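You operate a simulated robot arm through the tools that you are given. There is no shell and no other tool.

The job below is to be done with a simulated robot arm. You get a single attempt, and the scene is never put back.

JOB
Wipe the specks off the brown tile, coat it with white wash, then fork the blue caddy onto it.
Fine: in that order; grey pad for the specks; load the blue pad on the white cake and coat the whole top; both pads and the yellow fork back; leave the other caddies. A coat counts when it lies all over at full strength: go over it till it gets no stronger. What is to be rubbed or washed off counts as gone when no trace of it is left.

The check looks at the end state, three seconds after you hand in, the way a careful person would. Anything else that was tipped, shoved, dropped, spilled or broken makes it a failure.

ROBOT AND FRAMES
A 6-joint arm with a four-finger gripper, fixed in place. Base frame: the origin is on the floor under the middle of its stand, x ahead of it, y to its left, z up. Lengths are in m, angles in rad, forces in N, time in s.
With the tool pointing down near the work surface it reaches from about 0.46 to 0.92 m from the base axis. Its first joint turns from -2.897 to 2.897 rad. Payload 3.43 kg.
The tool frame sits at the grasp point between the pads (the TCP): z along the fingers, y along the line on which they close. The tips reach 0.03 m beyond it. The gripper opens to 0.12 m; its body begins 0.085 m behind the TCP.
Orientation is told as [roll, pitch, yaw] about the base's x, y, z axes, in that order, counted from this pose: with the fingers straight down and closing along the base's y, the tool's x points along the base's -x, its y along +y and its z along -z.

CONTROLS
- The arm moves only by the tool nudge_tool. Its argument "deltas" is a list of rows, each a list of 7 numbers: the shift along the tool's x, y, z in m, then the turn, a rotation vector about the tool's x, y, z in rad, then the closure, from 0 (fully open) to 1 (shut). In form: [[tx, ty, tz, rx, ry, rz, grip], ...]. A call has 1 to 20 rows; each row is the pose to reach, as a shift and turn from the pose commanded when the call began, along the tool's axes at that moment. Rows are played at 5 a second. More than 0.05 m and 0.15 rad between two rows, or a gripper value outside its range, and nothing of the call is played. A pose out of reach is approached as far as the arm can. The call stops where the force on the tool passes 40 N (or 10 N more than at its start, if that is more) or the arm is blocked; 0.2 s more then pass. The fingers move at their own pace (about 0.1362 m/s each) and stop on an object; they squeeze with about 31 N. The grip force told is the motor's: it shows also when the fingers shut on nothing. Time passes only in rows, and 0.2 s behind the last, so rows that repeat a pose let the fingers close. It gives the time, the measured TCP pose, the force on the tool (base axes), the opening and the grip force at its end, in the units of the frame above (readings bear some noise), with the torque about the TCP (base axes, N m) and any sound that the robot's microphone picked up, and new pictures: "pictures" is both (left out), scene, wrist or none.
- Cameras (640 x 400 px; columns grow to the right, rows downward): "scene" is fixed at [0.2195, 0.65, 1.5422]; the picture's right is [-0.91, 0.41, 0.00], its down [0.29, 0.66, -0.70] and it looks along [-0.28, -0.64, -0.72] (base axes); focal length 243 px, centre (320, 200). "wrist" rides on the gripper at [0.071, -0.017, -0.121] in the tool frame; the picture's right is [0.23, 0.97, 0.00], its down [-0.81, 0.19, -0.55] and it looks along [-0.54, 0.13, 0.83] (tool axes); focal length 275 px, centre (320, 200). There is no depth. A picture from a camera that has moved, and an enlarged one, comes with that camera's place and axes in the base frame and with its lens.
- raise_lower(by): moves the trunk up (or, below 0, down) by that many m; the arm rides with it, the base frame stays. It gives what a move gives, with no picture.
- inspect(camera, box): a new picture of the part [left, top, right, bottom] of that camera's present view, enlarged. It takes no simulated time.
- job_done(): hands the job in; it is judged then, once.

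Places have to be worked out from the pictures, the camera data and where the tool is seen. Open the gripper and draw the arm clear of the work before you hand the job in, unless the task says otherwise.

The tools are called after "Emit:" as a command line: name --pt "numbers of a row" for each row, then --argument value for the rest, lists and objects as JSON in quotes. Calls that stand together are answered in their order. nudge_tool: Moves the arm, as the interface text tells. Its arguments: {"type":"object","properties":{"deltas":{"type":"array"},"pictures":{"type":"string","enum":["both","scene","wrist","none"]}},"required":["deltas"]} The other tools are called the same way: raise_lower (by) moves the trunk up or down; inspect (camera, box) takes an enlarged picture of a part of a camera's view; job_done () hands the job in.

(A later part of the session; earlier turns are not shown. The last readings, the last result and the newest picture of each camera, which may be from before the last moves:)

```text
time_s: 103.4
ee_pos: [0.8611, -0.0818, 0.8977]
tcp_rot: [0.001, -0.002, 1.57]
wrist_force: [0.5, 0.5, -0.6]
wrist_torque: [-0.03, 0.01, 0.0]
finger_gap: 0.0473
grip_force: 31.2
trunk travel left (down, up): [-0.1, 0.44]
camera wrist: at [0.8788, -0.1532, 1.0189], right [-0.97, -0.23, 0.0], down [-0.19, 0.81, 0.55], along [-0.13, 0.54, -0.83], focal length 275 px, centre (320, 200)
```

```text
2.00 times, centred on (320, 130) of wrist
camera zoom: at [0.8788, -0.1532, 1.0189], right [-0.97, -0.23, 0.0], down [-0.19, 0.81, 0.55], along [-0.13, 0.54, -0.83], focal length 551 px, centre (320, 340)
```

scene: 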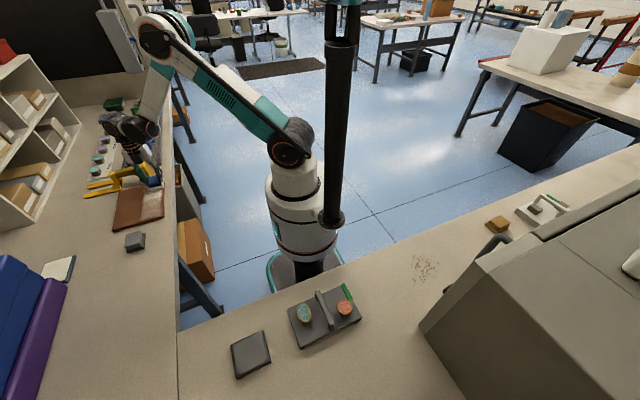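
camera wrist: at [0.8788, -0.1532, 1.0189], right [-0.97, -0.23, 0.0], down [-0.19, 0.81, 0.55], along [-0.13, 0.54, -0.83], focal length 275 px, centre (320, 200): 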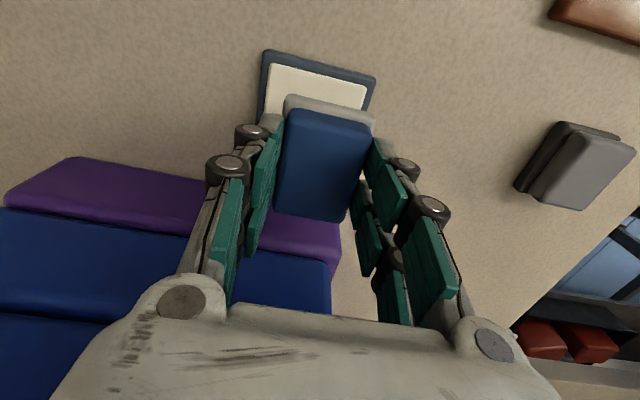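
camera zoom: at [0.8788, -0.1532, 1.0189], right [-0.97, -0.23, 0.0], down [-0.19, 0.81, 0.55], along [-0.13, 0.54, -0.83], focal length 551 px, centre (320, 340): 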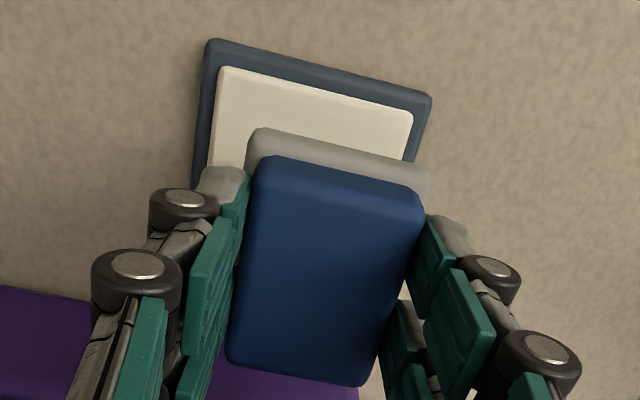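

The sponge is visibly depleted. I'll lower onto the cake again, carefully.

Emit:
nudge_tool --pt "0 0 0.02 0 0 0 1" --pt "0 0 0.036 0 0 0 1" --pt "0 0 0.044 0 0 0 1" --pt "0 0 0.047 0 0 0 1" --pt "0 0 0.049 0 0 0 1" --pt "0 0 0.05 0 0 0 1" --pictures "none"

Emit:
inspect --camera "scene" --box '[0, 200, 100, 300]'

```text
time_s: 104.8
ee_pos: [0.8622, -0.0837, 0.8502]
tcp_rot: [-0.002, -0.002, 1.571]
wrist_force: [0.5, 0.2, -0.4]
wrist_torque: [0.0, 0.01, -0.02]
finger_gap: 0.0473
grip_force: 31.0
trunk travel left (down, up): [-0.1, 0.44]
```

```text
4.00 times, centred on (50, 250) of scene
camera zoom: at [0.2195, 0.65, 1.5422], right [-0.91, 0.41, 0.0], down [0.29, 0.66, -0.7], along [-0.28, -0.64, -0.72], focal length 972 px, centre (1400, 0)
```

zoom: 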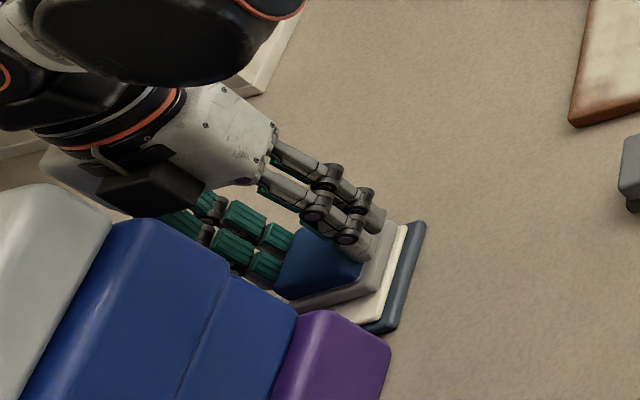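

Not yet touching. I'll lower another 1–2 mm.

Emit:
nudge_tool --pt "0 0 0.0008 0 0 0 1" --pt "0 0 0.0014 0 0 0 1" --pt "0 0 0.0018 0 0 0 1" --pictures "none"

Emit:
inspect --camera "scene" --box '[0, 200, 100, 300]'

```text
time_s: 105.6
ee_pos: [0.8614, -0.0847, 0.849]
tcp_rot: [0.001, -0.002, 1.57]
wrist_force: [0.4, -0.4, -1.0]
wrist_torque: [-0.03, -0.01, -0.01]
finger_gap: 0.0474
grip_force: 31.1
trunk travel left (down, up): [-0.1, 0.44]
```

```text
4.00 times, centred on (50, 250) of scene
camera zoom: at [0.2195, 0.65, 1.5422], right [-0.91, 0.41, 0.0], down [0.29, 0.66, -0.7], along [-0.28, -0.64, -0.72], focal length 972 px, centre (1400, 0)
```

zoom: 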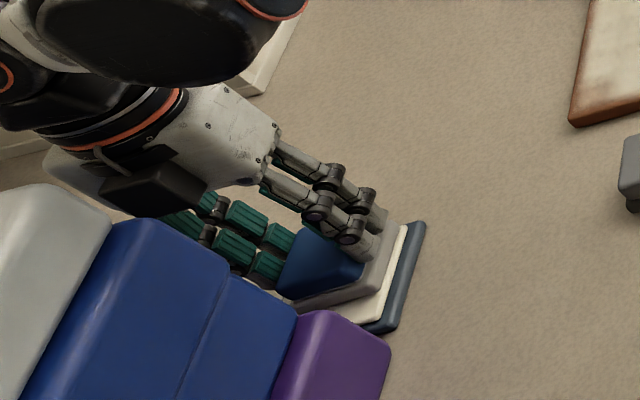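

Emit:
nudge_tool --pt "0 0 0.0008 0 0 0 1" --pt "0 0 0.0015 0 0 0 1" --pt "0 0 0.002 0 0 0 1" --pictures "none"

Emit:
inspect --camera "scene" --box '[0, 200, 100, 300]'

```text
time_s: 106.4
ee_pos: [0.8615, -0.0836, 0.85]
tcp_rot: [0.001, -0.002, 1.571]
wrist_force: [4.7, 0.0, 11.3]
wrist_torque: [-0.32, -0.21, 0.1]
finger_gap: 0.0473
grip_force: 31.2
trunk travel left (down, up): [-0.1, 0.44]
```

```text
4.00 times, centred on (50, 250) of scene
camera zoom: at [0.2195, 0.65, 1.5422], right [-0.91, 0.41, 0.0], down [0.29, 0.66, -0.7], along [-0.28, -0.64, -0.72], focal length 972 px, centre (1400, 0)
```

zoom: 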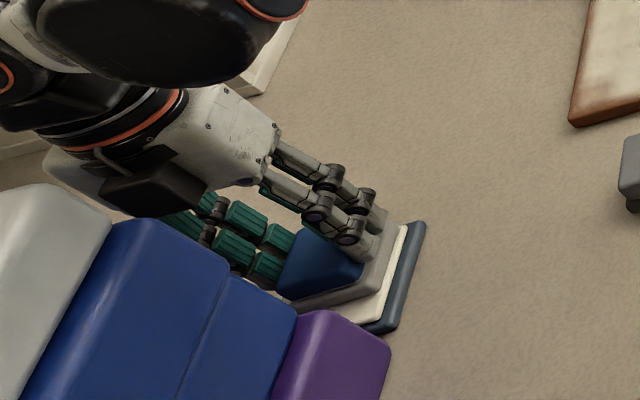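

Contact at 11 N, but the sponge still looks greyish. I'll press a little longer.

Emit:
nudge_tool --pt "0 0 0.0002 0 0 0 1" --pt "0 0 0.0003 0 0 0 1" --pt "0 0 0.0003 0 0 0 1" --pictures "none"

Emit:
inspect --camera "scene" --box '[0, 200, 100, 300]'

```text
time_s: 107.2
ee_pos: [0.8598, -0.0842, 0.85]
tcp_rot: [-0.002, -0.001, 1.571]
wrist_force: [14.7, -3.1, 33.5]
wrist_torque: [-0.2, -0.47, -0.02]
finger_gap: 0.0473
grip_force: 30.8
trunk travel left (down, up): [-0.1, 0.44]
```

```text
4.00 times, centred on (50, 250) of scene
camera zoom: at [0.2195, 0.65, 1.5422], right [-0.91, 0.41, 0.0], down [0.29, 0.66, -0.7], along [-0.28, -0.64, -0.72], focal length 972 px, centre (1400, 0)
```

zoom: 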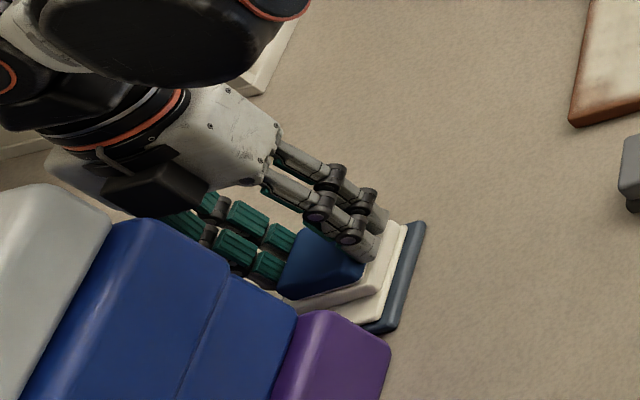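

The sponge is fully white again. I'll lift and go to the +x rim of the tile (x≈0.70, y≈−0.20) for the second pass.

Emit:
nudge_tool --pt "0 0 -0.004 0 0 0 1" --pt "0 0 -0.025 0 0 0 1" --pt "0 0 -0.05 0 0 0 1" --pt "0.024 0.033 -0.05 0 0 0 1" --pt "0.048 0.066 -0.05 0 0 0 1" --pt "0.072 0.099 -0.045 0 0 0 1" --pt "0.096 0.132 -0.035 0 0 0 1" --pt "0.116 0.16 -0.015 0 0 0 1" --pt "0.116 0.16 -0.006 0 0 0 1" --pt "0.118 0.16 -0.0025 0 0 0 1" --pt "0.124 0.16 -0.0014 0 0 0 1" --pt "0.136 0.16 -0.0012 0 0 0 1" --pt "0.15 0.16 -0.0012 0 0 0 1" --pt "0.164 0.16 -0.0012 0 0 0 1" --pictures "none"

Emit:
inspect --camera "scene" --box '[96, 160, 176, 230]'

```text
time_s: 110.2
ee_pos: [0.7023, -0.2482, 0.8497]
tcp_rot: [0.0, -0.005, 1.571]
wrist_force: [-0.5, 0.6, -0.5]
wrist_torque: [-0.02, 0.03, -0.01]
finger_gap: 0.0474
grip_force: 30.9
trunk travel left (down, up): [-0.1, 0.44]
```

```text
5.71 times, centred on (136, 195) of scene
camera zoom: at [0.2195, 0.65, 1.5422], right [-0.91, 0.41, 0.0], down [0.29, 0.66, -0.7], along [-0.28, -0.64, -0.72], focal length 1388 px, centre (1371, 229)
```

zoom: 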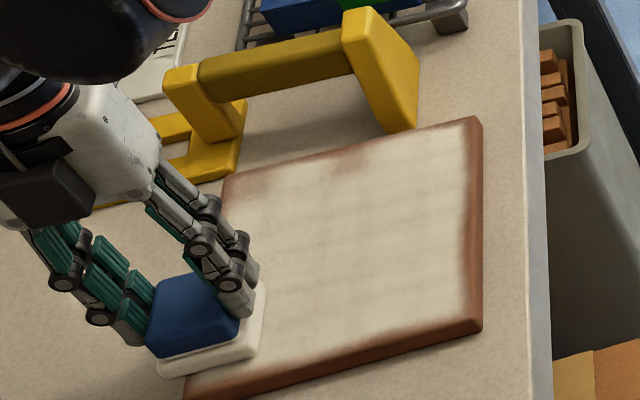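

No contact yet at this height. I'll return to the start of the strip, level, and lower by another 2 mm or so.

Emit:
nudge_tool --pt "-0.025 0 -0.003 0 0.004 0 1" --pt "-0.048 0 -0.003 0 0.004 0 1" --pt "-0.048 0 0 0 0.004 0 1" --pt "-0.047 0 0.0012 0 0.004 0 1" --pt "-0.043 0 0.0018 0 0.004 0 1" --pt "-0.035 0 0.0022 0 0.004 0 1" --pictures "none"

```text
time_s: 111.6
ee_pos: [0.7021, -0.2111, 0.8494]
tcp_rot: [0.001, 0.001, 1.575]
wrist_force: [-1.2, 20.2, 26.5]
wrist_torque: [1.07, 0.17, -0.09]
finger_gap: 0.0474
grip_force: 31.0
trunk travel left (down, up): [-0.1, 0.44]
```

Firm contact at 26 N. I'll ease slightly and run the +x rim to the −y end.

Emit:
nudge_tool --pt "0.012 0 -0.0008 0 0 0.002 1" --pt "0.026 0 -0.001 0 0 0.002 1" --pt "0.04 0 -0.001 0 0 0.002 1" --pt "0.054 0 -0.001 0 0 0.002 1" --pt "0.068 0 -0.001 0 0 0.002 1" --pt "0.082 0 -0.001 0 0 0.002 1" --pt "0.096 0 -0.001 0 0 0.002 1" --pt "0.11 0 -0.001 0 0 0.002 1" --pt "0.124 0 -0.001 0 0 0.002 1" --pt "0.138 0 -0.001 0 0 0.002 1" --pt "0.152 0 -0.001 0 0 0.002 1" --pt "0.166 0 -0.001 0 0 0.002 1" --pt "0.18 0 -0.001 0 0 0.002 1" --pt "0.194 0 -0.001 0 0 0.002 1" --pictures "none"

Emit:
inspect --camera "scene" --box '[96, 160, 176, 230]'

```text
time_s: 114.6
ee_pos: [0.6988, -0.4048, 0.8493]
tcp_rot: [0.001, 0.003, 1.569]
wrist_force: [-1.0, 9.2, 15.5]
wrist_torque: [0.36, 0.01, 0.01]
finger_gap: 0.047
grip_force: 31.0
trunk travel left (down, up): [-0.1, 0.44]
```

```text
5.71 times, centred on (136, 195) of scene
camera zoom: at [0.2195, 0.65, 1.5422], right [-0.91, 0.41, 0.0], down [0.29, 0.66, -0.7], along [-0.28, -0.64, -0.72], focal length 1388 px, centre (1371, 229)
```

zoom: 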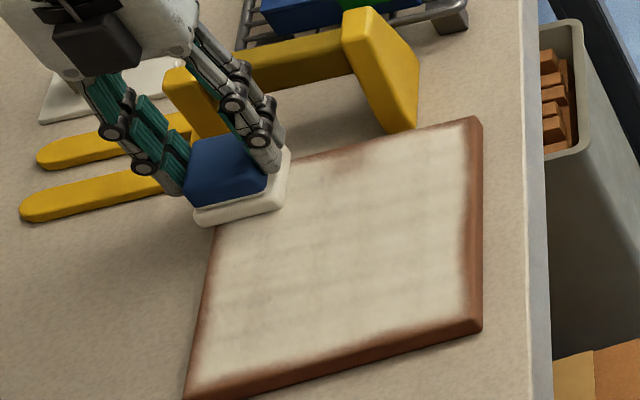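

The +x rim is now covered with steady pressure. Next I'll run along the −y rim by sliding in −x at y≈−0.405, which keeps about 1 cm from the fork's foot.

Emit:
nudge_tool --pt "0 0.01 0 0 0 0 1" --pt "0 0.023 0 0 0 0 1" --pt "0 0.036 0 0 0 0 1" --pt "0 0.049 0 0 0 0 1" --pt "0 0.062 0 0 0 0 1" --pt "0 0.075 0 0 0 0 1" --pt "0 0.088 0 0 0 0 1" --pt "0 0.101 0 0 0 0 1" --pt "0 0.114 0 0 0 0 1" --pt "0 0.127 0 0 0 0 1" --pt "0 0.14 0 0 0 0 1" --pt "0 0.148 0 0 0 0 1" --pictures "none"

Emit:
inspect --camera "scene" --box '[96, 160, 176, 230]'

```text
time_s: 116.2
ee_pos: [0.6199, -0.4043, 0.8486]
tcp_rot: [-0.002, 0.004, 1.568]
wrist_force: [2.7, 4.4, 14.1]
wrist_torque: [0.02, 0.11, 0.01]
finger_gap: 0.0473
grip_force: 31.2
trunk travel left (down, up): [-0.1, 0.44]
stopped in row 7: the force on the tool passed its limit at 43 N (the readings are from after the stop); the commanded pose is now the measured one
```

```text
5.71 times, centred on (136, 195) of scene
camera zoom: at [0.2195, 0.65, 1.5422], right [-0.91, 0.41, 0.0], down [0.29, 0.66, -0.7], along [-0.28, -0.64, -0.72], focal length 1388 px, centre (1371, 229)
```

zoom: 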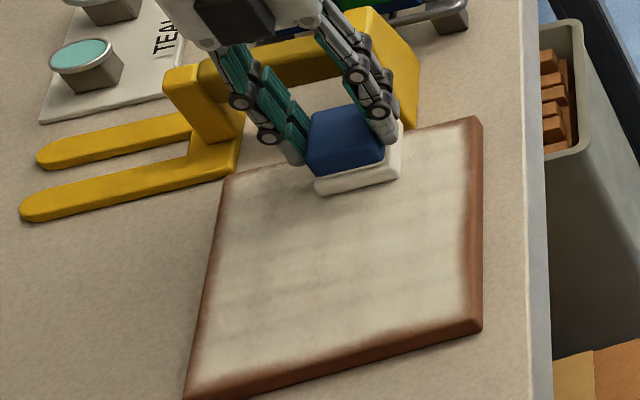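

The back rim is filling in. I'll ease up and continue in −x to the corner.

Emit:
nudge_tool --pt "0 0 -0.0012 -0.002 -0.004 -0.003 1" --pt "0 0.012 -0.0012 -0.002 -0.004 -0.003 1" --pt "0 0.025 -0.0012 -0.002 -0.004 -0.003 1" --pt "0 0.038 -0.0012 -0.002 -0.004 -0.003 1" --pt "0 0.051 -0.0012 -0.002 -0.004 -0.003 1" --pt "0 0.064 -0.0012 -0.002 -0.004 -0.003 1" --pt "0 0.07 -0.0012 -0.002 -0.004 -0.003 1" --pictures "none"

Emit:
inspect --camera "scene" --box '[96, 160, 176, 230]'

```text
time_s: 117.8
ee_pos: [0.5504, -0.4068, 0.8503]
tcp_rot: [0.002, -0.002, 1.572]
wrist_force: [-0.2, 0.7, 0.5]
wrist_torque: [0.02, 0.0, 0.0]
finger_gap: 0.047
grip_force: 30.9
trunk travel left (down, up): [-0.1, 0.44]
```

```text
5.71 times, centred on (136, 195) of scene
camera zoom: at [0.2195, 0.65, 1.5422], right [-0.91, 0.41, 0.0], down [0.29, 0.66, -0.7], along [-0.28, -0.64, -0.72], focal length 1388 px, centre (1371, 229)
```

zoom: 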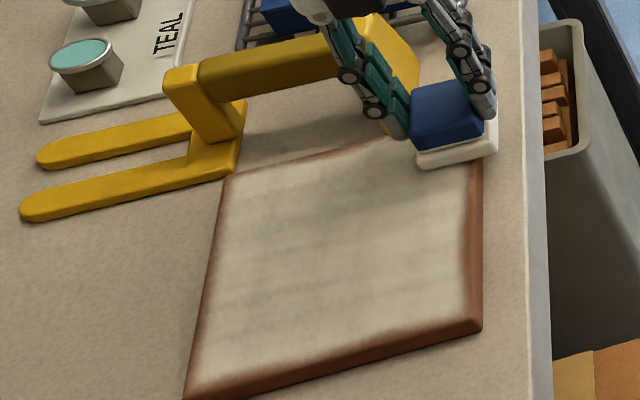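

I'll lift and go to the (+x,+y) corner to run along the +y rim in −x in the same way.

Emit:
nudge_tool --pt "0 0 -0.012 0 0 0 1" --pt "-0.034 -0.025 -0.012 0 0 0 1" --pt "-0.068 -0.05 -0.012 0 0 0 1" --pt "-0.102 -0.075 -0.012 0 0 0 1" --pt "-0.136 -0.1 -0.012 0 0 0 1" --pt "-0.17 -0.125 -0.012 0 0 0 1" --pt "-0.202 -0.15 -0.01 0 0 0 1" --pt "-0.202 -0.15 -0.003 0 0 0 1" --pt "-0.202 -0.149 -0.0004 0 0 0 1" --pt "-0.202 -0.144 0.0004 0 0 0 1" --pt "-0.202 -0.134 0.0009 0 0 0 1" --pictures "none"

```text
time_s: 120.2
ee_pos: [0.6846, -0.2043, 0.8492]
tcp_rot: [0.001, -0.003, 1.573]
wrist_force: [0.1, 0.7, -1.0]
wrist_torque: [0.0, 0.05, -0.02]
finger_gap: 0.0471
grip_force: 30.9
trunk travel left (down, up): [-0.1, 0.44]
```

Emit:
nudge_tool --pt "0 -0.014 0 0 0.002 0 1" --pt "0 -0.012 0.001 0 0.002 0 1" --pt "0 -0.004 0.0016 0 0.002 0 1" --pt "0 0.008 0.0018 0 0.002 0 1" --pictures "none"

```text
time_s: 121.1
ee_pos: [0.6874, -0.2031, 0.8493]
tcp_rot: [-0.005, 0.002, 1.574]
wrist_force: [2.8, 1.2, 13.3]
wrist_torque: [-0.14, 0.23, 0.07]
finger_gap: 0.0474
grip_force: 30.9
trunk travel left (down, up): [-0.1, 0.44]
stopped in row 4: the force on the tool passed its limit at 43 N (the readings are from after the stop); the commanded pose is now the measured one
```

Contact found. I'll ease and slide −x along the +y rim.

Emit:
nudge_tool --pt "0 0.004 -0.0006 -0.005 -0.002 0.003 1" --pt "0 0.016 -0.0006 -0.005 -0.002 0.003 1" --pt "0 0.029 -0.0006 -0.005 -0.002 0.003 1" --pt "0 0.042 -0.0006 -0.005 -0.002 0.003 1" --pt "0 0.055 -0.0006 -0.005 -0.002 0.003 1" --pt "0 0.068 -0.0006 -0.005 -0.002 0.003 1" --pt "0 0.081 -0.0006 -0.005 -0.002 0.003 1" --pt "0 0.094 -0.0006 -0.005 -0.002 0.003 1" --pt "0 0.107 -0.0006 -0.005 -0.002 0.003 1" --pt "0 0.12 -0.0006 -0.005 -0.002 0.003 1" --pt "0 0.133 -0.0006 -0.005 -0.002 0.003 1" --pt "0 0.139 -0.0006 -0.005 -0.002 0.003 1" --pictures "none"

Emit:
inspect --camera "scene" --box '[96, 160, 176, 230]'

```text
time_s: 123.7
ee_pos: [0.5476, -0.2047, 0.8485]
tcp_rot: [-0.001, -0.001, 1.572]
wrist_force: [3.4, -0.8, 6.3]
wrist_torque: [-0.12, -0.21, 0.04]
finger_gap: 0.0471
grip_force: 31.4
trunk travel left (down, up): [-0.1, 0.44]
```

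```text
5.71 times, centred on (136, 195) of scene
camera zoom: at [0.2195, 0.65, 1.5422], right [-0.91, 0.41, 0.0], down [0.29, 0.66, -0.7], along [-0.28, -0.64, -0.72], focal length 1388 px, centre (1371, 229)
```

zoom: 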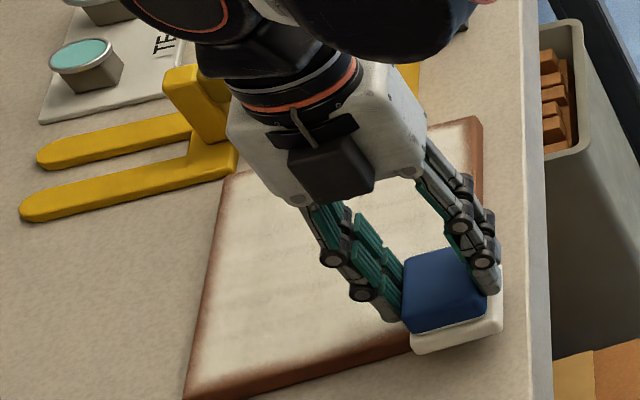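

The +y rim is done. From this corner I'll run straight along the −x rim in −y.

Emit:
nudge_tool --pt "0.01 0 0.0004 0 0 0 1" --pt "0.024 0 0.0005 0 0 0 1" --pt "0.038 0 0.0005 0 0 0 1" --pt "0.052 0 0.0005 0 0 0 1" --pt "0.066 0 0.0005 0 0 0 1" --pt "0.08 0 0.0005 0 0 0 1" --pt "0.094 0 0.0005 0 0 0 1" --pt "0.108 0 0.0005 0 0 0 1" --pt "0.122 0 0.0005 0 0 0 1" --pt "0.136 0 0.0005 0 0 0 1" --pt "0.15 0 0.0005 0 0 0 1" --pt "0.164 0 0.0005 0 0 0 1" --pt "0.178 0 0.0005 0 0 0 1" --pt "0.192 0 0.0005 0 0 0 1" --pt "0.201 0 0.0005 0 0 0 1" --pictures "none"

Emit:
inspect --camera "scene" --box '[96, 160, 176, 230]'

```text
time_s: 126.9
ee_pos: [0.5486, -0.4002, 0.848]
tcp_rot: [0.001, 0.0, 1.572]
wrist_force: [0.4, 21.3, 32.1]
wrist_torque: [0.88, -0.14, 0.12]
finger_gap: 0.0474
grip_force: 30.4
trunk travel left (down, up): [-0.1, 0.44]
```

```text
5.71 times, centred on (136, 195) of scene
camera zoom: at [0.2195, 0.65, 1.5422], right [-0.91, 0.41, 0.0], down [0.29, 0.66, -0.7], along [-0.28, -0.64, -0.72], focal length 1388 px, centre (1371, 229)
```

zoom: 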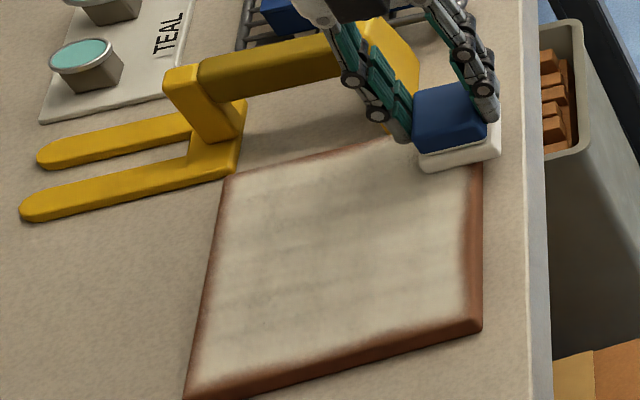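

I'll lift and swing over towards the blue pad's home to get an unobstructed view of the whole tile.

Emit:
nudge_tool --pt "0 0 -0.025 0 0 0 1" --pt "-0.01 -0.01 -0.052 0 0 0 1" --pt "-0.048 -0.034 -0.052 0 0 0 1" --pt "-0.086 -0.058 -0.052 0 0 0 1" --pt "-0.124 -0.082 -0.052 0 0 0 1" --pt "-0.162 -0.106 -0.052 0 0 0 1" --pt "-0.2 -0.13 -0.052 0 0 0 1" --pt "-0.238 -0.154 -0.052 0 0 0 1" --pt "-0.275 -0.175 -0.052 0 0 0 1" --pt "-0.306 -0.192 -0.052 0 0 0 1" --pictures "wrist"

Emit:
inspect --camera "scene" --box '[116, 176, 160, 226]'

Emit:
inspect --camera "scene" --box '[140, 176, 164, 206]'

Emit:
inspect --camera "scene" --box '[112, 180, 140, 210]'

```text
time_s: 129.1
ee_pos: [0.7409, -0.1009, 0.896]
tcp_rot: [0.002, -0.001, 1.57]
wrist_force: [-0.5, -0.5, -1.3]
wrist_torque: [0.01, -0.02, -0.02]
finger_gap: 0.0473
grip_force: 30.9
trunk travel left (down, up): [-0.1, 0.44]
camera wrist: at [0.7583, -0.1718, 1.0173], right [-0.97, -0.23, 0.0], down [-0.19, 0.81, 0.55], along [-0.13, 0.54, -0.83], focal length 275 px, centre (320, 200)
```

wrist: 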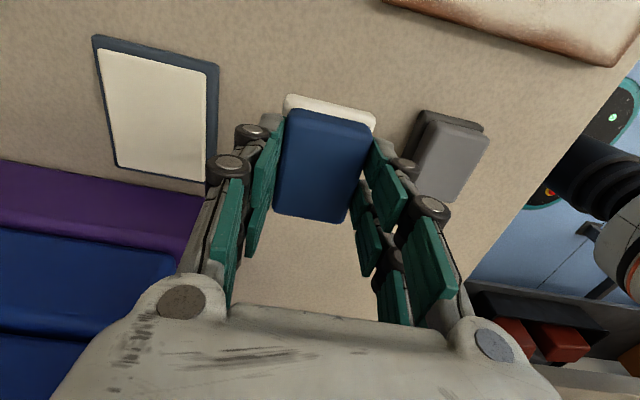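

```text
8.00 times, centred on (138, 201) of scene
camera zoom: at [0.2195, 0.65, 1.5422], right [-0.91, 0.41, 0.0], down [0.29, 0.66, -0.7], along [-0.28, -0.64, -0.72], focal length 1944 px, centre (1776, 192)
```

zoom: 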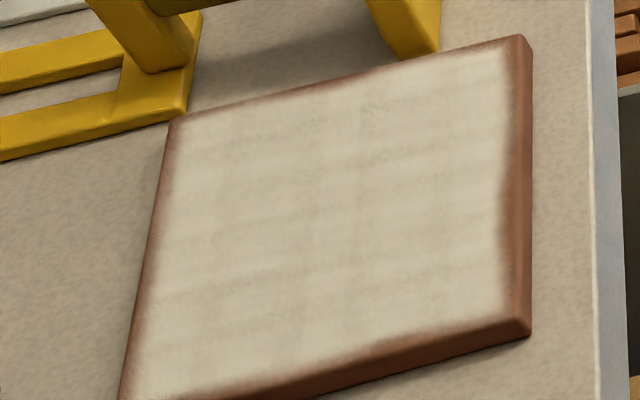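

```text
13.33 times, centred on (152, 191) of scene
camera zoom: at [0.2195, 0.65, 1.5422], right [-0.91, 0.41, 0.0], down [0.29, 0.66, -0.7], along [-0.28, -0.64, -0.72], focal length 3239 px, centre (2560, 320)
```

zoom: 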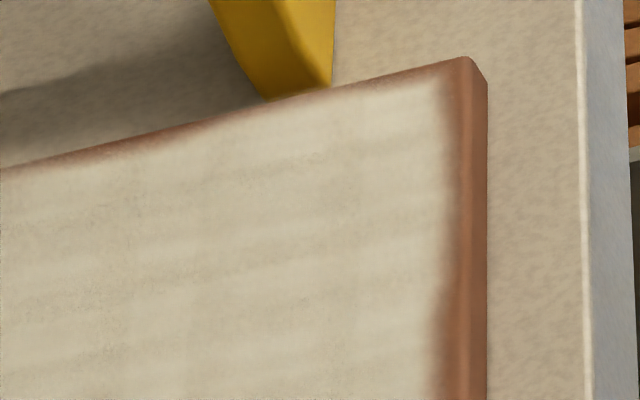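

```text
13.33 times, centred on (126, 195) of scene
camera zoom: at [0.2195, 0.65, 1.5422], right [-0.91, 0.41, 0.0], down [0.29, 0.66, -0.7], along [-0.28, -0.64, -0.72], focal length 3239 px, centre (2907, 267)
```

zoom: 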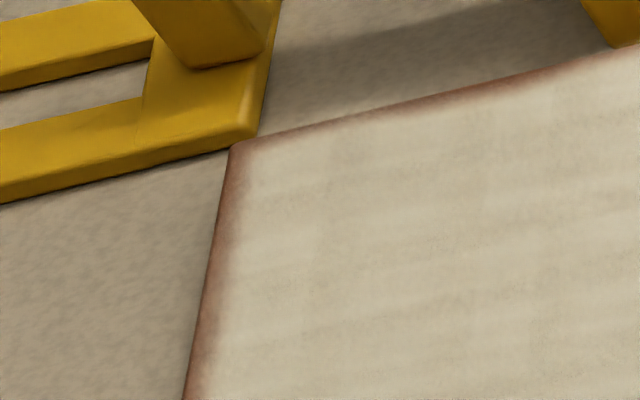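

The whole top is now white apart from a soft 6–9 mm border, and the −x border is slightly wavy, so it is not yet saturated. I'll reload and do another complete pass, then compare. First, back over the cake and down in steps.

Emit:
nudge_tool --pt "-0.006 -0.04 0 0 0 0 1" --pt "-0.012 -0.08 0 0 0 0 1" --pt "-0.018 -0.121 0 0 0 0 1" --pt "-0.018 -0.121 0.02 0 0 0 1" --pt "-0.018 -0.121 0.037 0 0 0 1" --pt "-0.018 -0.121 0.044 0 0 0 1" --pt "-0.018 -0.121 0.047 0 0 0 1" --pt "-0.018 -0.121 0.0485 0 0 0 1" --pt "-0.018 -0.121 0.0495 0 0 0 1" --pictures "none"

```text
time_s: 131.1
ee_pos: [0.8613, -0.0824, 0.8497]
tcp_rot: [0.001, 0.0, 1.57]
wrist_force: [2.9, -1.1, 3.8]
wrist_torque: [-0.17, -0.03, 0.1]
finger_gap: 0.0474
grip_force: 31.1
trunk travel left (down, up): [-0.1, 0.44]
```

Just touching at about 4 N. I'll press a touch more and hold briefly.

Emit:
nudge_tool --pt "0 0 0.0006 0 0 0 1" --pt "0 0 0.0007 0 0 0 1" --pt "0 0 0.0007 0 0 0 1" --pictures "none"

Emit:
inspect --camera "scene" --box '[0, 200, 100, 300]'

```text
time_s: 131.9
ee_pos: [0.8609, -0.0807, 0.8484]
tcp_rot: [0.003, -0.001, 1.57]
wrist_force: [-0.8, 0.4, 0.2]
wrist_torque: [-0.05, 0.02, 0.01]
finger_gap: 0.0471
grip_force: 31.3
trunk travel left (down, up): [-0.1, 0.44]
```

```text
4.00 times, centred on (50, 250) of scene
camera zoom: at [0.2195, 0.65, 1.5422], right [-0.91, 0.41, 0.0], down [0.29, 0.66, -0.7], along [-0.28, -0.64, -0.72], focal length 972 px, centre (1400, 0)
```

zoom: 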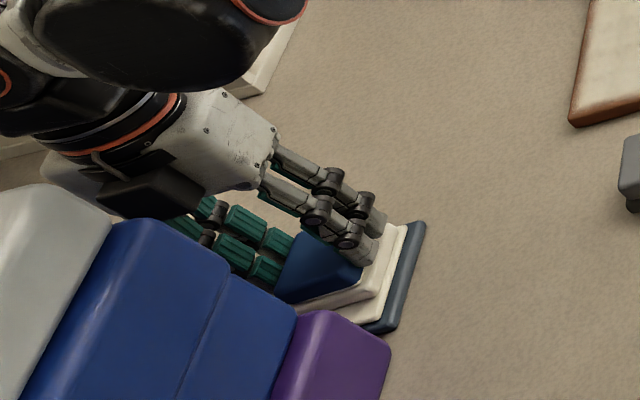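

Emit:
nudge_tool --pt "0 0 0.0008 0 0 0 1" --pt "0 0 0.0014 0 0 0 1" --pt "0 0 0.0016 0 0 0 1" --pictures "none"

```text
time_s: 132.7
ee_pos: [0.8609, -0.0811, 0.8479]
tcp_rot: [0.003, 0.001, 1.571]
wrist_force: [-1.1, -1.4, 10.3]
wrist_torque: [-0.31, 0.22, 0.05]
finger_gap: 0.0474
grip_force: 31.1
trunk travel left (down, up): [-0.1, 0.44]
```

Loaded with 10 N. I'll lift and go to the +x side of the tile for the next full pass.

Emit:
nudge_tool --pt "0 0 0.0016 0 0 0 1" --pt "0 0 -0.01 0 0 0 1" --pt "0 0 -0.04 0 0 0 1" --pt "0.024 0.032 -0.048 0 0 0 1" --pt "0.048 0.064 -0.048 0 0 0 1" --pt "0.072 0.096 -0.045 0 0 0 1" --pt "0.096 0.128 -0.03 0 0 0 1" --pt "0.12 0.159 -0.012 0 0 0 1" --pt "0.12 0.159 -0.004 0 0 0 1" --pt "0.121 0.159 -0.0005 0 0 0 1" --pt "0.126 0.159 0.0006 0 0 0 1" --pt "0.134 0.159 0.0012 0 0 0 1" --pictures "none"

```text
time_s: 135.3
ee_pos: [0.7045, -0.211, 0.8491]
tcp_rot: [0.001, -0.001, 1.572]
wrist_force: [0.9, 18.4, 24.1]
wrist_torque: [0.6, 0.17, -0.08]
finger_gap: 0.0472
grip_force: 31.2
trunk travel left (down, up): [-0.1, 0.44]
```

Good contact (24 N). I'll run the +x rim stroke to the −y end, then lift and return for the next strip.

Emit:
nudge_tool --pt "0.012 0 -0.0008 0 0 0 1" --pt "0.026 0 -0.001 0 0 0 1" --pt "0.04 0 -0.001 0 0 0 1" --pt "0.054 0 -0.001 0 0 0 1" --pt "0.068 0 -0.001 0 0 0 1" --pt "0.082 0 -0.001 0 0 0 1" --pt "0.096 0 -0.001 0 0 0 1" --pt "0.11 0 -0.001 0 0 0 1" --pt "0.124 0 -0.001 0 0 0 1" --pt "0.138 0 -0.001 0 0 0 1" --pt "0.152 0 -0.001 0 0 0 1" --pt "0.166 0 -0.001 0 0 0 1" --pt "0.18 0 -0.001 0 0 0 1" --pt "0.191 0 -0.0009 0 0 0 1" --pictures "none"

```text
time_s: 138.3
ee_pos: [0.7017, -0.405, 0.8476]
tcp_rot: [-0.001, 0.0, 1.57]
wrist_force: [-0.7, 16.0, 24.3]
wrist_torque: [0.69, 0.1, -0.01]
finger_gap: 0.0471
grip_force: 31.0
trunk travel left (down, up): [-0.1, 0.44]
```

Next strip at x≈0.67: lift, return, lower and stroke.

Emit:
nudge_tool --pt "0 0 -0.012 0 0 0 1" --pt "-0.045 0.01 -0.012 0 0 0 1" --pt "-0.09 0.02 -0.012 0 0 0 1" --pt "-0.135 0.0325 -0.012 0 0 0 1" --pt "-0.18 0.0325 -0.012 0 0 0 1" --pt "-0.2 0.0325 -0.007 0 0 0 1" --pt "-0.2 0.0325 -0.0015 0 0 0 1" --pt "-0.198 0.0325 0.0005 0 0 0 1" --pt "-0.19 0.0325 0.0008 0 0 0 1" --pt "-0.178 0.0325 0.0003 0 0 0 1" --pt "-0.164 0.0325 0 0 0 0 1" --pt "-0.15 0.0325 0 0 0 0 1" --pt "-0.136 0.0325 0 0 0 0 1" --pt "-0.122 0.0325 0 0 0 0 1" --pt "-0.108 0.0325 0 0 0 0 1" --pt "-0.094 0.0325 0 0 0 0 1" --pt "-0.08 0.0325 0 0 0 0 1" --pt "-0.066 0.0325 0 0 0 0 1" --pt "-0.052 0.0325 0 0 0 0 1" --pt "-0.038 0.0325 0 0 0 0 1" --pictures "none"

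```text
time_s: 142.5
ee_pos: [0.6693, -0.3677, 0.8481]
tcp_rot: [0.001, -0.001, 1.571]
wrist_force: [-0.8, 7.1, 9.8]
wrist_torque: [0.1, 0.0, -0.01]
finger_gap: 0.0473
grip_force: 30.9
trunk travel left (down, up): [-0.1, 0.44]
```

I'll finish this strip slightly deeper and then start the x≈0.637 strip.

Emit:
nudge_tool --pt "0.014 0 0.0004 0 0 0 1" --pt "0.028 0 0.0005 0 0 0 1" --pt "0.038 0 0.0006 0 0 0 1" --pt "0.038 0 -0.011 0 0 0 1" --pt "-0.007 0.01 -0.011 0 0 0 1" --pt "-0.052 0.02 -0.011 0 0 0 1" --pt "-0.097 0.032 -0.011 0 0 0 1" --pt "-0.142 0.032 -0.011 0 0 0 1" --pt "-0.162 0.032 -0.006 0 0 0 1" --pt "-0.162 0.032 -0.0005 0 0 0 1" --pt "-0.16 0.032 0.0008 0 0 0 1" --pt "-0.152 0.032 0.0012 0 0 0 1" --pt "-0.14 0.032 0.0008 0 0 0 1" --pt "-0.126 0.032 0.0005 0 0 0 1" --pt "-0.112 0.032 0.0005 0 0 0 1" --pt "-0.098 0.032 0.0005 0 0 0 1" --pt "-0.084 0.032 0.0005 0 0 0 1" --pt "-0.07 0.032 0.0005 0 0 0 1" --pt "-0.056 0.032 0.0005 0 0 0 1" --pt "-0.042 0.032 0.0005 0 0 0 1" --pictures "none"

```text
time_s: 145.0
ee_pos: [0.6382, -0.2053, 0.8493]
tcp_rot: [-0.003, -0.005, 1.574]
wrist_force: [1.3, 6.4, 24.3]
wrist_torque: [-0.33, 0.11, -0.01]
finger_gap: 0.0471
grip_force: 31.2
trunk travel left (down, up): [-0.1, 0.44]
stopped in row 12: the force on the tool passed its limit at 44 N (the readings are from after the stop); the commanded pose is now the measured one
```

Emit:
nudge_tool --pt "0.002 0 -0.0014 -0.003 0.005 0.003 1" --pt "0.014 0 -0.0014 -0.003 0.005 0.003 1" --pt "0.028 0 -0.0014 -0.003 0.005 0.003 1" --pt "0.042 0 -0.0014 -0.003 0.005 0.003 1" --pt "0.056 0 -0.0014 -0.003 0.005 0.003 1" --pt "0.07 0 -0.0014 -0.003 0.005 0.003 1" --pt "0.084 0 -0.0014 -0.003 0.005 0.003 1" --pt "0.098 0 -0.0014 -0.003 0.005 0.003 1" --pt "0.112 0 -0.0014 -0.003 0.005 0.003 1" --pt "0.126 0 -0.0014 -0.003 0.005 0.003 1" --pt "0.14 0 -0.0014 -0.003 0.005 0.003 1" --pt "0.154 0 -0.0014 -0.003 0.005 0.003 1" --pt "0.168 0 -0.0014 -0.003 0.005 0.003 1" --pt "0.182 0 -0.0013 -0.003 0.005 0.003 1" --pt "0.196 0 -0.0012 -0.003 0.005 0.003 1" --pictures "none"

Emit:
inspect --camera "scene" --box '[116, 176, 160, 226]'

```text
time_s: 148.2
ee_pos: [0.6402, -0.4033, 0.8478]
tcp_rot: [0.004, -0.002, 1.57]
wrist_force: [-0.9, 3.5, 5.3]
wrist_torque: [0.14, -0.08, 0.08]
finger_gap: 0.0471
grip_force: 30.6
trunk travel left (down, up): [-0.1, 0.44]
```

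```text
8.00 times, centred on (138, 201) of scene
camera zoom: at [0.2195, 0.65, 1.5422], right [-0.91, 0.41, 0.0], down [0.29, 0.66, -0.7], along [-0.28, -0.64, -0.72], focal length 1944 px, centre (1776, 192)
```

zoom: 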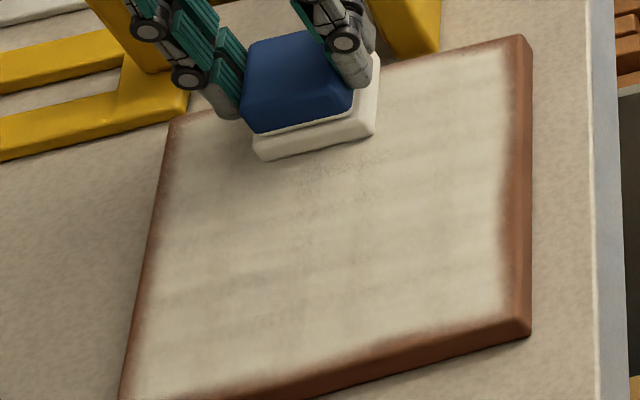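

The centre is saturating. Next are the strips at x≈0.607, then 0.577 and 0.553.

Emit:
nudge_tool --pt "0 0 -0.012 0.004 0.002 0 1" --pt "-0.045 0.01 -0.012 0.004 0.002 0 1" --pt "-0.09 0.02 -0.012 0.004 0.002 0 1" --pt "-0.135 0.032 -0.012 0.004 0.002 0 1" --pt "-0.18 0.032 -0.012 0.004 0.002 0 1" --pt "-0.198 0.032 -0.006 0.004 0.002 0 1" --pt "-0.198 0.032 -0.0015 0.004 0.002 0 1" --pt "-0.196 0.032 -0.0002 0.004 0.002 0 1" --pt "-0.188 0.032 0.0004 0.004 0.002 0 1" --pt "-0.176 0.032 0.0005 0.004 0.002 0 1" --pt "-0.162 0.032 0.0003 0.004 0.002 0 1" --pt "-0.148 0.032 0.0002 0.004 0.002 0 1" --pt "-0.134 0.032 0.0002 0.004 0.002 0 1" --pt "-0.12 0.032 0.0002 0.004 0.002 0 1" --pt "-0.106 0.032 0.0002 0.004 0.002 0 1" --pt "-0.092 0.032 0.0002 0.004 0.002 0 1" --pt "-0.078 0.032 0.0002 0.004 0.002 0 1" --pt "-0.064 0.032 0.0002 0.004 0.002 0 1" --pt "-0.05 0.032 0.0002 0.004 0.002 0 1" --pt "-0.036 0.032 0.0002 0.004 0.002 0 1" --pictures "none"

```text
time_s: 152.4
ee_pos: [0.6085, -0.3653, 0.8473]
tcp_rot: [-0.002, 0.004, 1.57]
wrist_force: [-0.3, 15.0, 23.3]
wrist_torque: [0.55, 0.03, -0.04]
finger_gap: 0.047
grip_force: 30.8
trunk travel left (down, up): [-0.1, 0.44]
```

Emit:
nudge_tool --pt "0.014 0 -0.0003 -0.002 -0.002 0 1" --pt "0.028 0 -0.0003 -0.002 -0.002 0 1" --pt "0.038 0 -0.0003 -0.002 -0.002 0 1" --pt "0.038 0 -0.012 -0.002 -0.002 0 1" --pt "-0.007 0.01 -0.012 -0.002 -0.002 0 1" --pt "-0.052 0.02 -0.012 -0.002 -0.002 0 1" --pt "-0.097 0.031 -0.012 -0.002 -0.002 0 1" --pt "-0.142 0.031 -0.012 -0.002 -0.002 0 1" --pt "-0.161 0.031 -0.006 -0.002 -0.002 0 1" --pt "-0.161 0.031 -0.0018 -0.002 -0.002 0 1" --pt "-0.159 0.031 -0.0004 -0.002 -0.002 0 1" --pt "-0.151 0.031 0.0001 -0.002 -0.002 0 1" --pt "-0.139 0.031 0.0001 -0.002 -0.002 0 1" --pt "-0.125 0.031 0 -0.002 -0.002 0 1" --pt "-0.111 0.031 0 -0.002 -0.002 0 1" --pt "-0.097 0.031 0 -0.002 -0.002 0 1" --pt "-0.083 0.031 0 -0.002 -0.002 0 1" --pt "-0.069 0.031 0 -0.002 -0.002 0 1" --pt "-0.055 0.031 0 -0.002 -0.002 0 1" --pt "-0.041 0.031 0 -0.002 -0.002 0 1" --pictures "none"

```text
time_s: 154.8
ee_pos: [0.5782, -0.2042, 0.849]
tcp_rot: [-0.003, 0.001, 1.573]
wrist_force: [-0.7, 3.0, 29.2]
wrist_torque: [-0.37, 0.12, 0.01]
finger_gap: 0.0471
grip_force: 30.7
trunk travel left (down, up): [-0.1, 0.44]
stopped in row 11: the force on the tool passed its limit at 43 N (the readings are from after the stop); the commanded pose is now the measured one
```

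Emit:
nudge_tool --pt "0.002 0 -0.0015 -0.003 -0.001 0.002 1" --pt "0.014 0 -0.0015 -0.003 -0.001 0.002 1" --pt "0.028 0 -0.0015 -0.003 -0.001 0.002 1" --pt "0.042 0 -0.0015 -0.003 -0.001 0.002 1" --pt "0.056 0 -0.0015 -0.003 -0.001 0.002 1" --pt "0.07 0 -0.0014 -0.003 -0.001 0.002 1" --pt "0.084 0 -0.0014 -0.003 -0.001 0.002 1" --pt "0.098 0 -0.0013 -0.003 -0.001 0.002 1" --pt "0.112 0 -0.0013 -0.003 -0.001 0.002 1" --pt "0.126 0 -0.0012 -0.003 -0.001 0.002 1" --pt "0.14 0 -0.0011 -0.003 -0.001 0.002 1" --pt "0.154 0 -0.001 -0.003 -0.001 0.002 1" --pt "0.168 0 -0.0009 -0.003 -0.001 0.002 1" --pt "0.182 0 -0.0008 -0.003 -0.001 0.002 1" --pt "0.199 0 -0.0007 -0.003 -0.001 0.002 1" --pictures "none"

```text
time_s: 157.9
ee_pos: [0.5779, -0.4027, 0.8472]
tcp_rot: [0.001, -0.002, 1.569]
wrist_force: [-1.5, 10.0, 16.9]
wrist_torque: [0.29, -0.02, 0.04]
finger_gap: 0.0469
grip_force: 31.4
trunk travel left (down, up): [-0.1, 0.44]
```

Now the −x rim strip at x≈0.556.

Emit:
nudge_tool --pt "0 0 -0.012 0 0 0 1" --pt "-0.045 0.008 -0.012 0 0 0 1" --pt "-0.09 0.016 -0.012 0 0 0 1" --pt "-0.135 0.022 -0.012 0 0 0 1" --pt "-0.18 0.022 -0.012 0 0 0 1" --pt "-0.199 0.022 -0.006 0 0 0 1" --pt "-0.199 0.022 -0.002 0 0 0 1" --pt "-0.197 0.022 -0.001 0 0 0 1" --pt "-0.189 0.022 -0.0006 0 0 0 1" --pt "-0.177 0.022 -0.0005 0 0 0 1" --pt "-0.163 0.022 -0.0005 0 0 0 1" --pt "-0.149 0.022 -0.0005 0 0 0 1" --pt "-0.135 0.022 -0.0005 0 0 0 1" --pt "-0.121 0.022 -0.0004 0 0 0 1" --pt "-0.107 0.022 -0.0004 0 0 0 1" --pt "-0.093 0.022 -0.0003 0 0 0 1" --pt "-0.079 0.022 -0.0003 0 0 0 1" --pt "-0.065 0.022 -0.0002 0 0 0 1" --pt "-0.051 0.022 -0.0001 0 0 0 1" --pt "-0.037 0.022 0 0 0 0 1" --pictures "none"

Emit:
inspect --camera "scene" --box '[116, 176, 160, 226]'

```text
time_s: 162.2
ee_pos: [0.5558, -0.367, 0.8487]
tcp_rot: [0.001, -0.005, 1.571]
wrist_force: [1.2, 11.8, 17.8]
wrist_torque: [0.38, -0.08, 0.08]
finger_gap: 0.0475
grip_force: 30.7
trunk travel left (down, up): [-0.1, 0.44]
```

```text
8.00 times, centred on (138, 201) of scene
camera zoom: at [0.2195, 0.65, 1.5422], right [-0.91, 0.41, 0.0], down [0.29, 0.66, -0.7], along [-0.28, -0.64, -0.72], focal length 1944 px, centre (1776, 192)
```

zoom: 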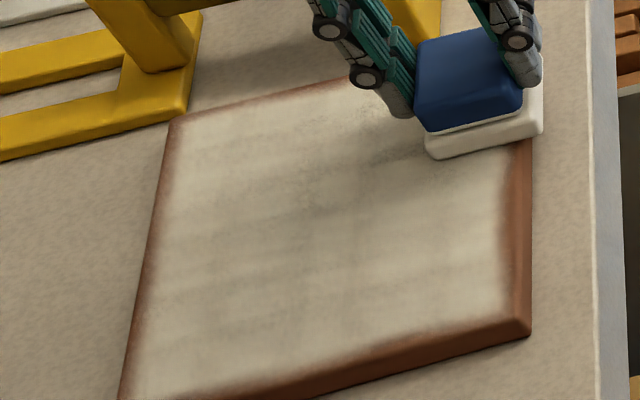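

I'll zoom in strongly on the −x rim and on the front corner to see whether the remaining brown strip is uncoated top or just the bevel and side.

Emit:
inspect --camera "scene" --box '[150, 190, 166, 206]'

Emit:
inspect --camera "wrist" --box '[180, 190, 420, 330]'

```text
16.00 times, centred on (158, 198) of scene
camera zoom: at [0.2195, 0.65, 1.5422], right [-0.91, 0.41, 0.0], down [0.29, 0.66, -0.7], along [-0.28, -0.64, -0.72], focal length 3887 px, centre (2912, 232)
```

zoom: 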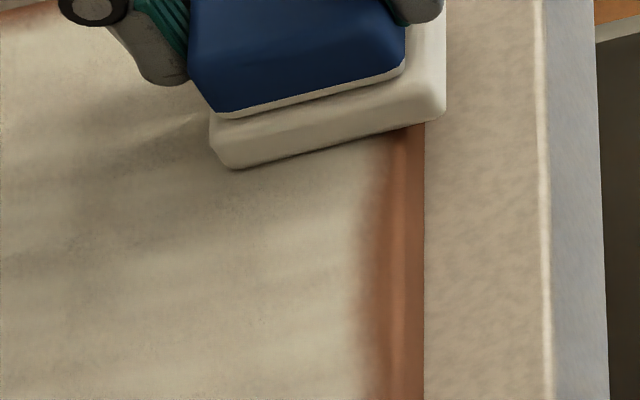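

```text
2.67 times, centred on (300, 260) of wrist
camera zoom: at [0.5731, -0.4384, 0.9688], right [-0.97, -0.23, 0.0], down [-0.19, 0.81, 0.55], along [-0.13, 0.54, -0.83], focal length 734 px, centre (373, 40)
```

zoom: 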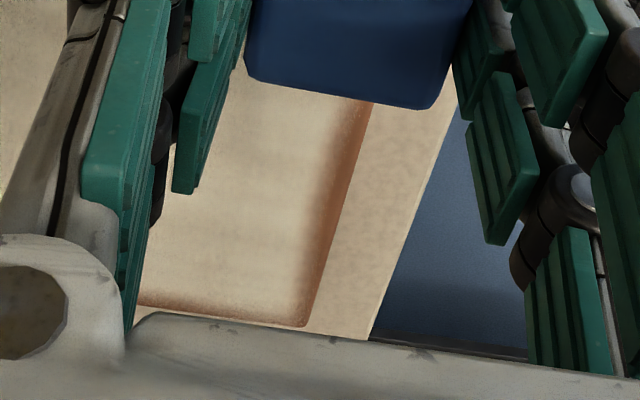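

The −x side of the pad seems not to press fully, since the coat extends more on the pad's +x side. I'll redo the −x rim with a slight tilt (about 0.012 rad) that presses the pad's −x side down.

Emit:
nudge_tool --pt "0.014 0 0 0 0 0 1" --pt "0.028 0 0 0 0 0 1" --pt "0.037 0 0 0 0 0 1" --pt "0.037 0 -0.012 0.006 0.003 0 1" --pt "-0.008 0 -0.012 0.012 0.003 0 1" --pt "-0.053 0 -0.012 0.012 0.003 0 1" --pt "-0.098 0 -0.012 0.012 0.003 0 1" --pt "-0.143 0 -0.012 0.012 0.003 0 1" --pt "-0.163 0 -0.006 0.012 0.003 0 1" --pt "-0.163 0 -0.002 0.012 0.003 0 1" --pt "-0.161 0 -0.0008 0.012 0.003 0 1" --pt "-0.153 0 -0.0004 0.012 0.003 0 1" --pt "-0.141 0 -0.0003 0.012 0.003 0 1" --pt "-0.127 0 -0.0003 0.012 0.003 0 1" --pt "-0.113 0 -0.0003 0.012 0.003 0 1" --pt "-0.099 0 -0.0003 0.012 0.003 0 1" --pt "-0.085 0 -0.0003 0.012 0.003 0 1" --pt "-0.071 0 -0.0003 0.012 0.003 0 1" --pt "-0.057 0 -0.0003 0.012 0.003 0 1" --pt "-0.043 0 -0.0003 0.012 0.003 0 1" --pictures "none"

Emit:
inspect --camera "scene" --box '[116, 176, 160, 226]'

Emit:
inspect --camera "scene" --box '[150, 190, 166, 206]'

```text
time_s: 166.3
ee_pos: [0.5551, -0.3264, 0.8475]
tcp_rot: [-0.008, 0.002, 1.569]
wrist_force: [0.2, 2.2, 4.4]
wrist_torque: [0.06, 0.1, -0.03]
finger_gap: 0.0476
grip_force: 31.5
trunk travel left (down, up): [-0.1, 0.44]
```

```text
8.00 times, centred on (138, 201) of scene
camera zoom: at [0.2195, 0.65, 1.5422], right [-0.91, 0.41, 0.0], down [0.29, 0.66, -0.7], along [-0.28, -0.64, -0.72], focal length 1944 px, centre (1776, 192)
```

zoom: 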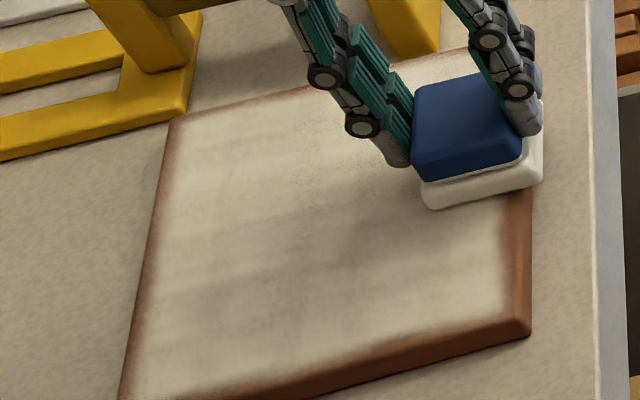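

```text
16.00 times, centred on (158, 198) of scene
camera zoom: at [0.2195, 0.65, 1.5422], right [-0.91, 0.41, 0.0], down [0.29, 0.66, -0.7], along [-0.28, -0.64, -0.72], focal length 3887 px, centre (2912, 232)
```

zoom: 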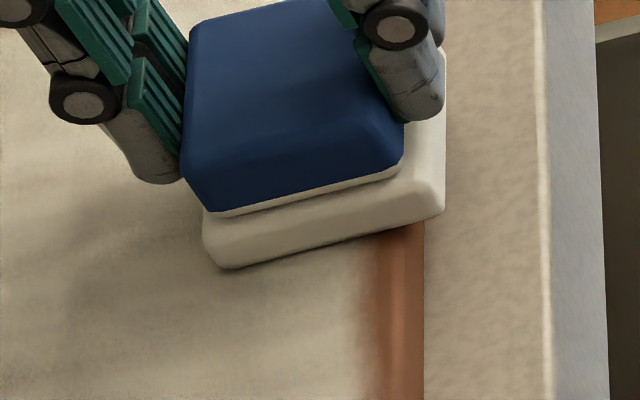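

The force was low during that stroke. I'll press deeper here with the tilt and stroke on to −y, then look again.

Emit:
nudge_tool --pt "0.006 0 0.0008 0.004 0 0 1" --pt "0.016 0 0.0012 0.004 0 0 1" --pt "0.028 0 0.0012 0.004 0 0 1" --pt "0.042 0 0.0012 0.004 0 0 1" --pt "0.056 0 0.0012 0.004 0 0 1" --pt "0.07 0 0.0012 0.004 0 0 1" --pt "0.078 0 0.0012 0.004 0 0 1" --pictures "none"

Emit:
inspect --camera "scene" --box '[116, 176, 160, 226]'

Emit:
inspect --camera "scene" --box '[150, 184, 166, 204]'

```text
time_s: 167.9
ee_pos: [0.5556, -0.3994, 0.846]
tcp_rot: [-0.014, 0.002, 1.572]
wrist_force: [3.8, 16.2, 24.5]
wrist_torque: [0.57, 0.15, -0.23]
finger_gap: 0.0473
grip_force: 31.1
trunk travel left (down, up): [-0.1, 0.44]
```

```text
8.00 times, centred on (138, 201) of scene
camera zoom: at [0.2195, 0.65, 1.5422], right [-0.91, 0.41, 0.0], down [0.29, 0.66, -0.7], along [-0.28, -0.64, -0.72], focal length 1944 px, centre (1776, 192)
```

zoom: 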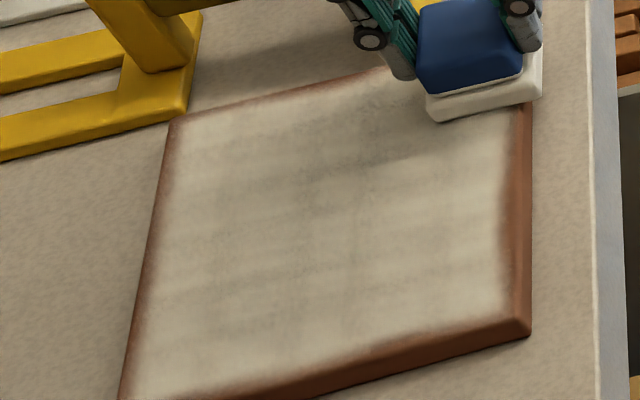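

```text
16.00 times, centred on (158, 194) of scene
camera zoom: at [0.2195, 0.65, 1.5422], right [-0.91, 0.41, 0.0], down [0.29, 0.66, -0.7], along [-0.28, -0.64, -0.72], focal length 3887 px, centre (2912, 296)
```

zoom: 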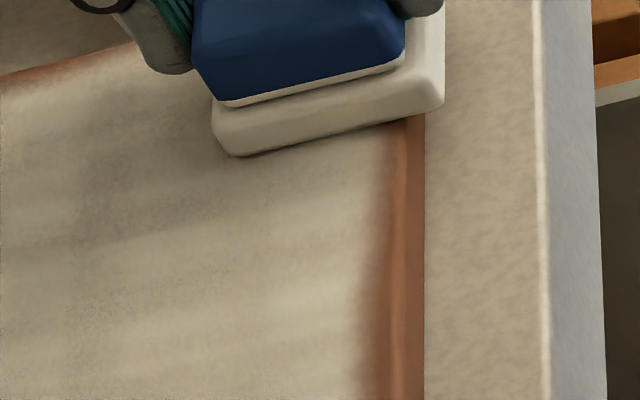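

With tilt and about 24 N, the coat reached almost to the bevel on that stretch. I'll repeat the −x rim from the +y end with the same tilt and firm pressure.

Emit:
nudge_tool --pt "0 0 -0.012 0 0 0 1" --pt "-0.045 0 -0.012 0 0 0 1" --pt "-0.09 0 -0.012 0 0 0 1" --pt "-0.135 0 -0.012 0 0 0 1" --pt "-0.18 0 -0.01 0 0 0 1" --pt "-0.197 0 -0.005 0 0 0 1" --pt "-0.197 0 -0.002 0 0 0 1" --pt "-0.195 0 -0.0012 0 0 0 1" --pt "-0.187 0 -0.0006 0 0 0 1" --pt "-0.177 0 -0.0003 0 0 0 1" --pictures "none"

```text
time_s: 170.2
ee_pos: [0.5571, -0.2239, 0.8469]
tcp_rot: [-0.014, 0.0, 1.569]
wrist_force: [0.3, 5.3, 7.2]
wrist_torque: [0.01, 0.16, -0.1]
finger_gap: 0.0469
grip_force: 30.7
trunk travel left (down, up): [-0.1, 0.44]
```

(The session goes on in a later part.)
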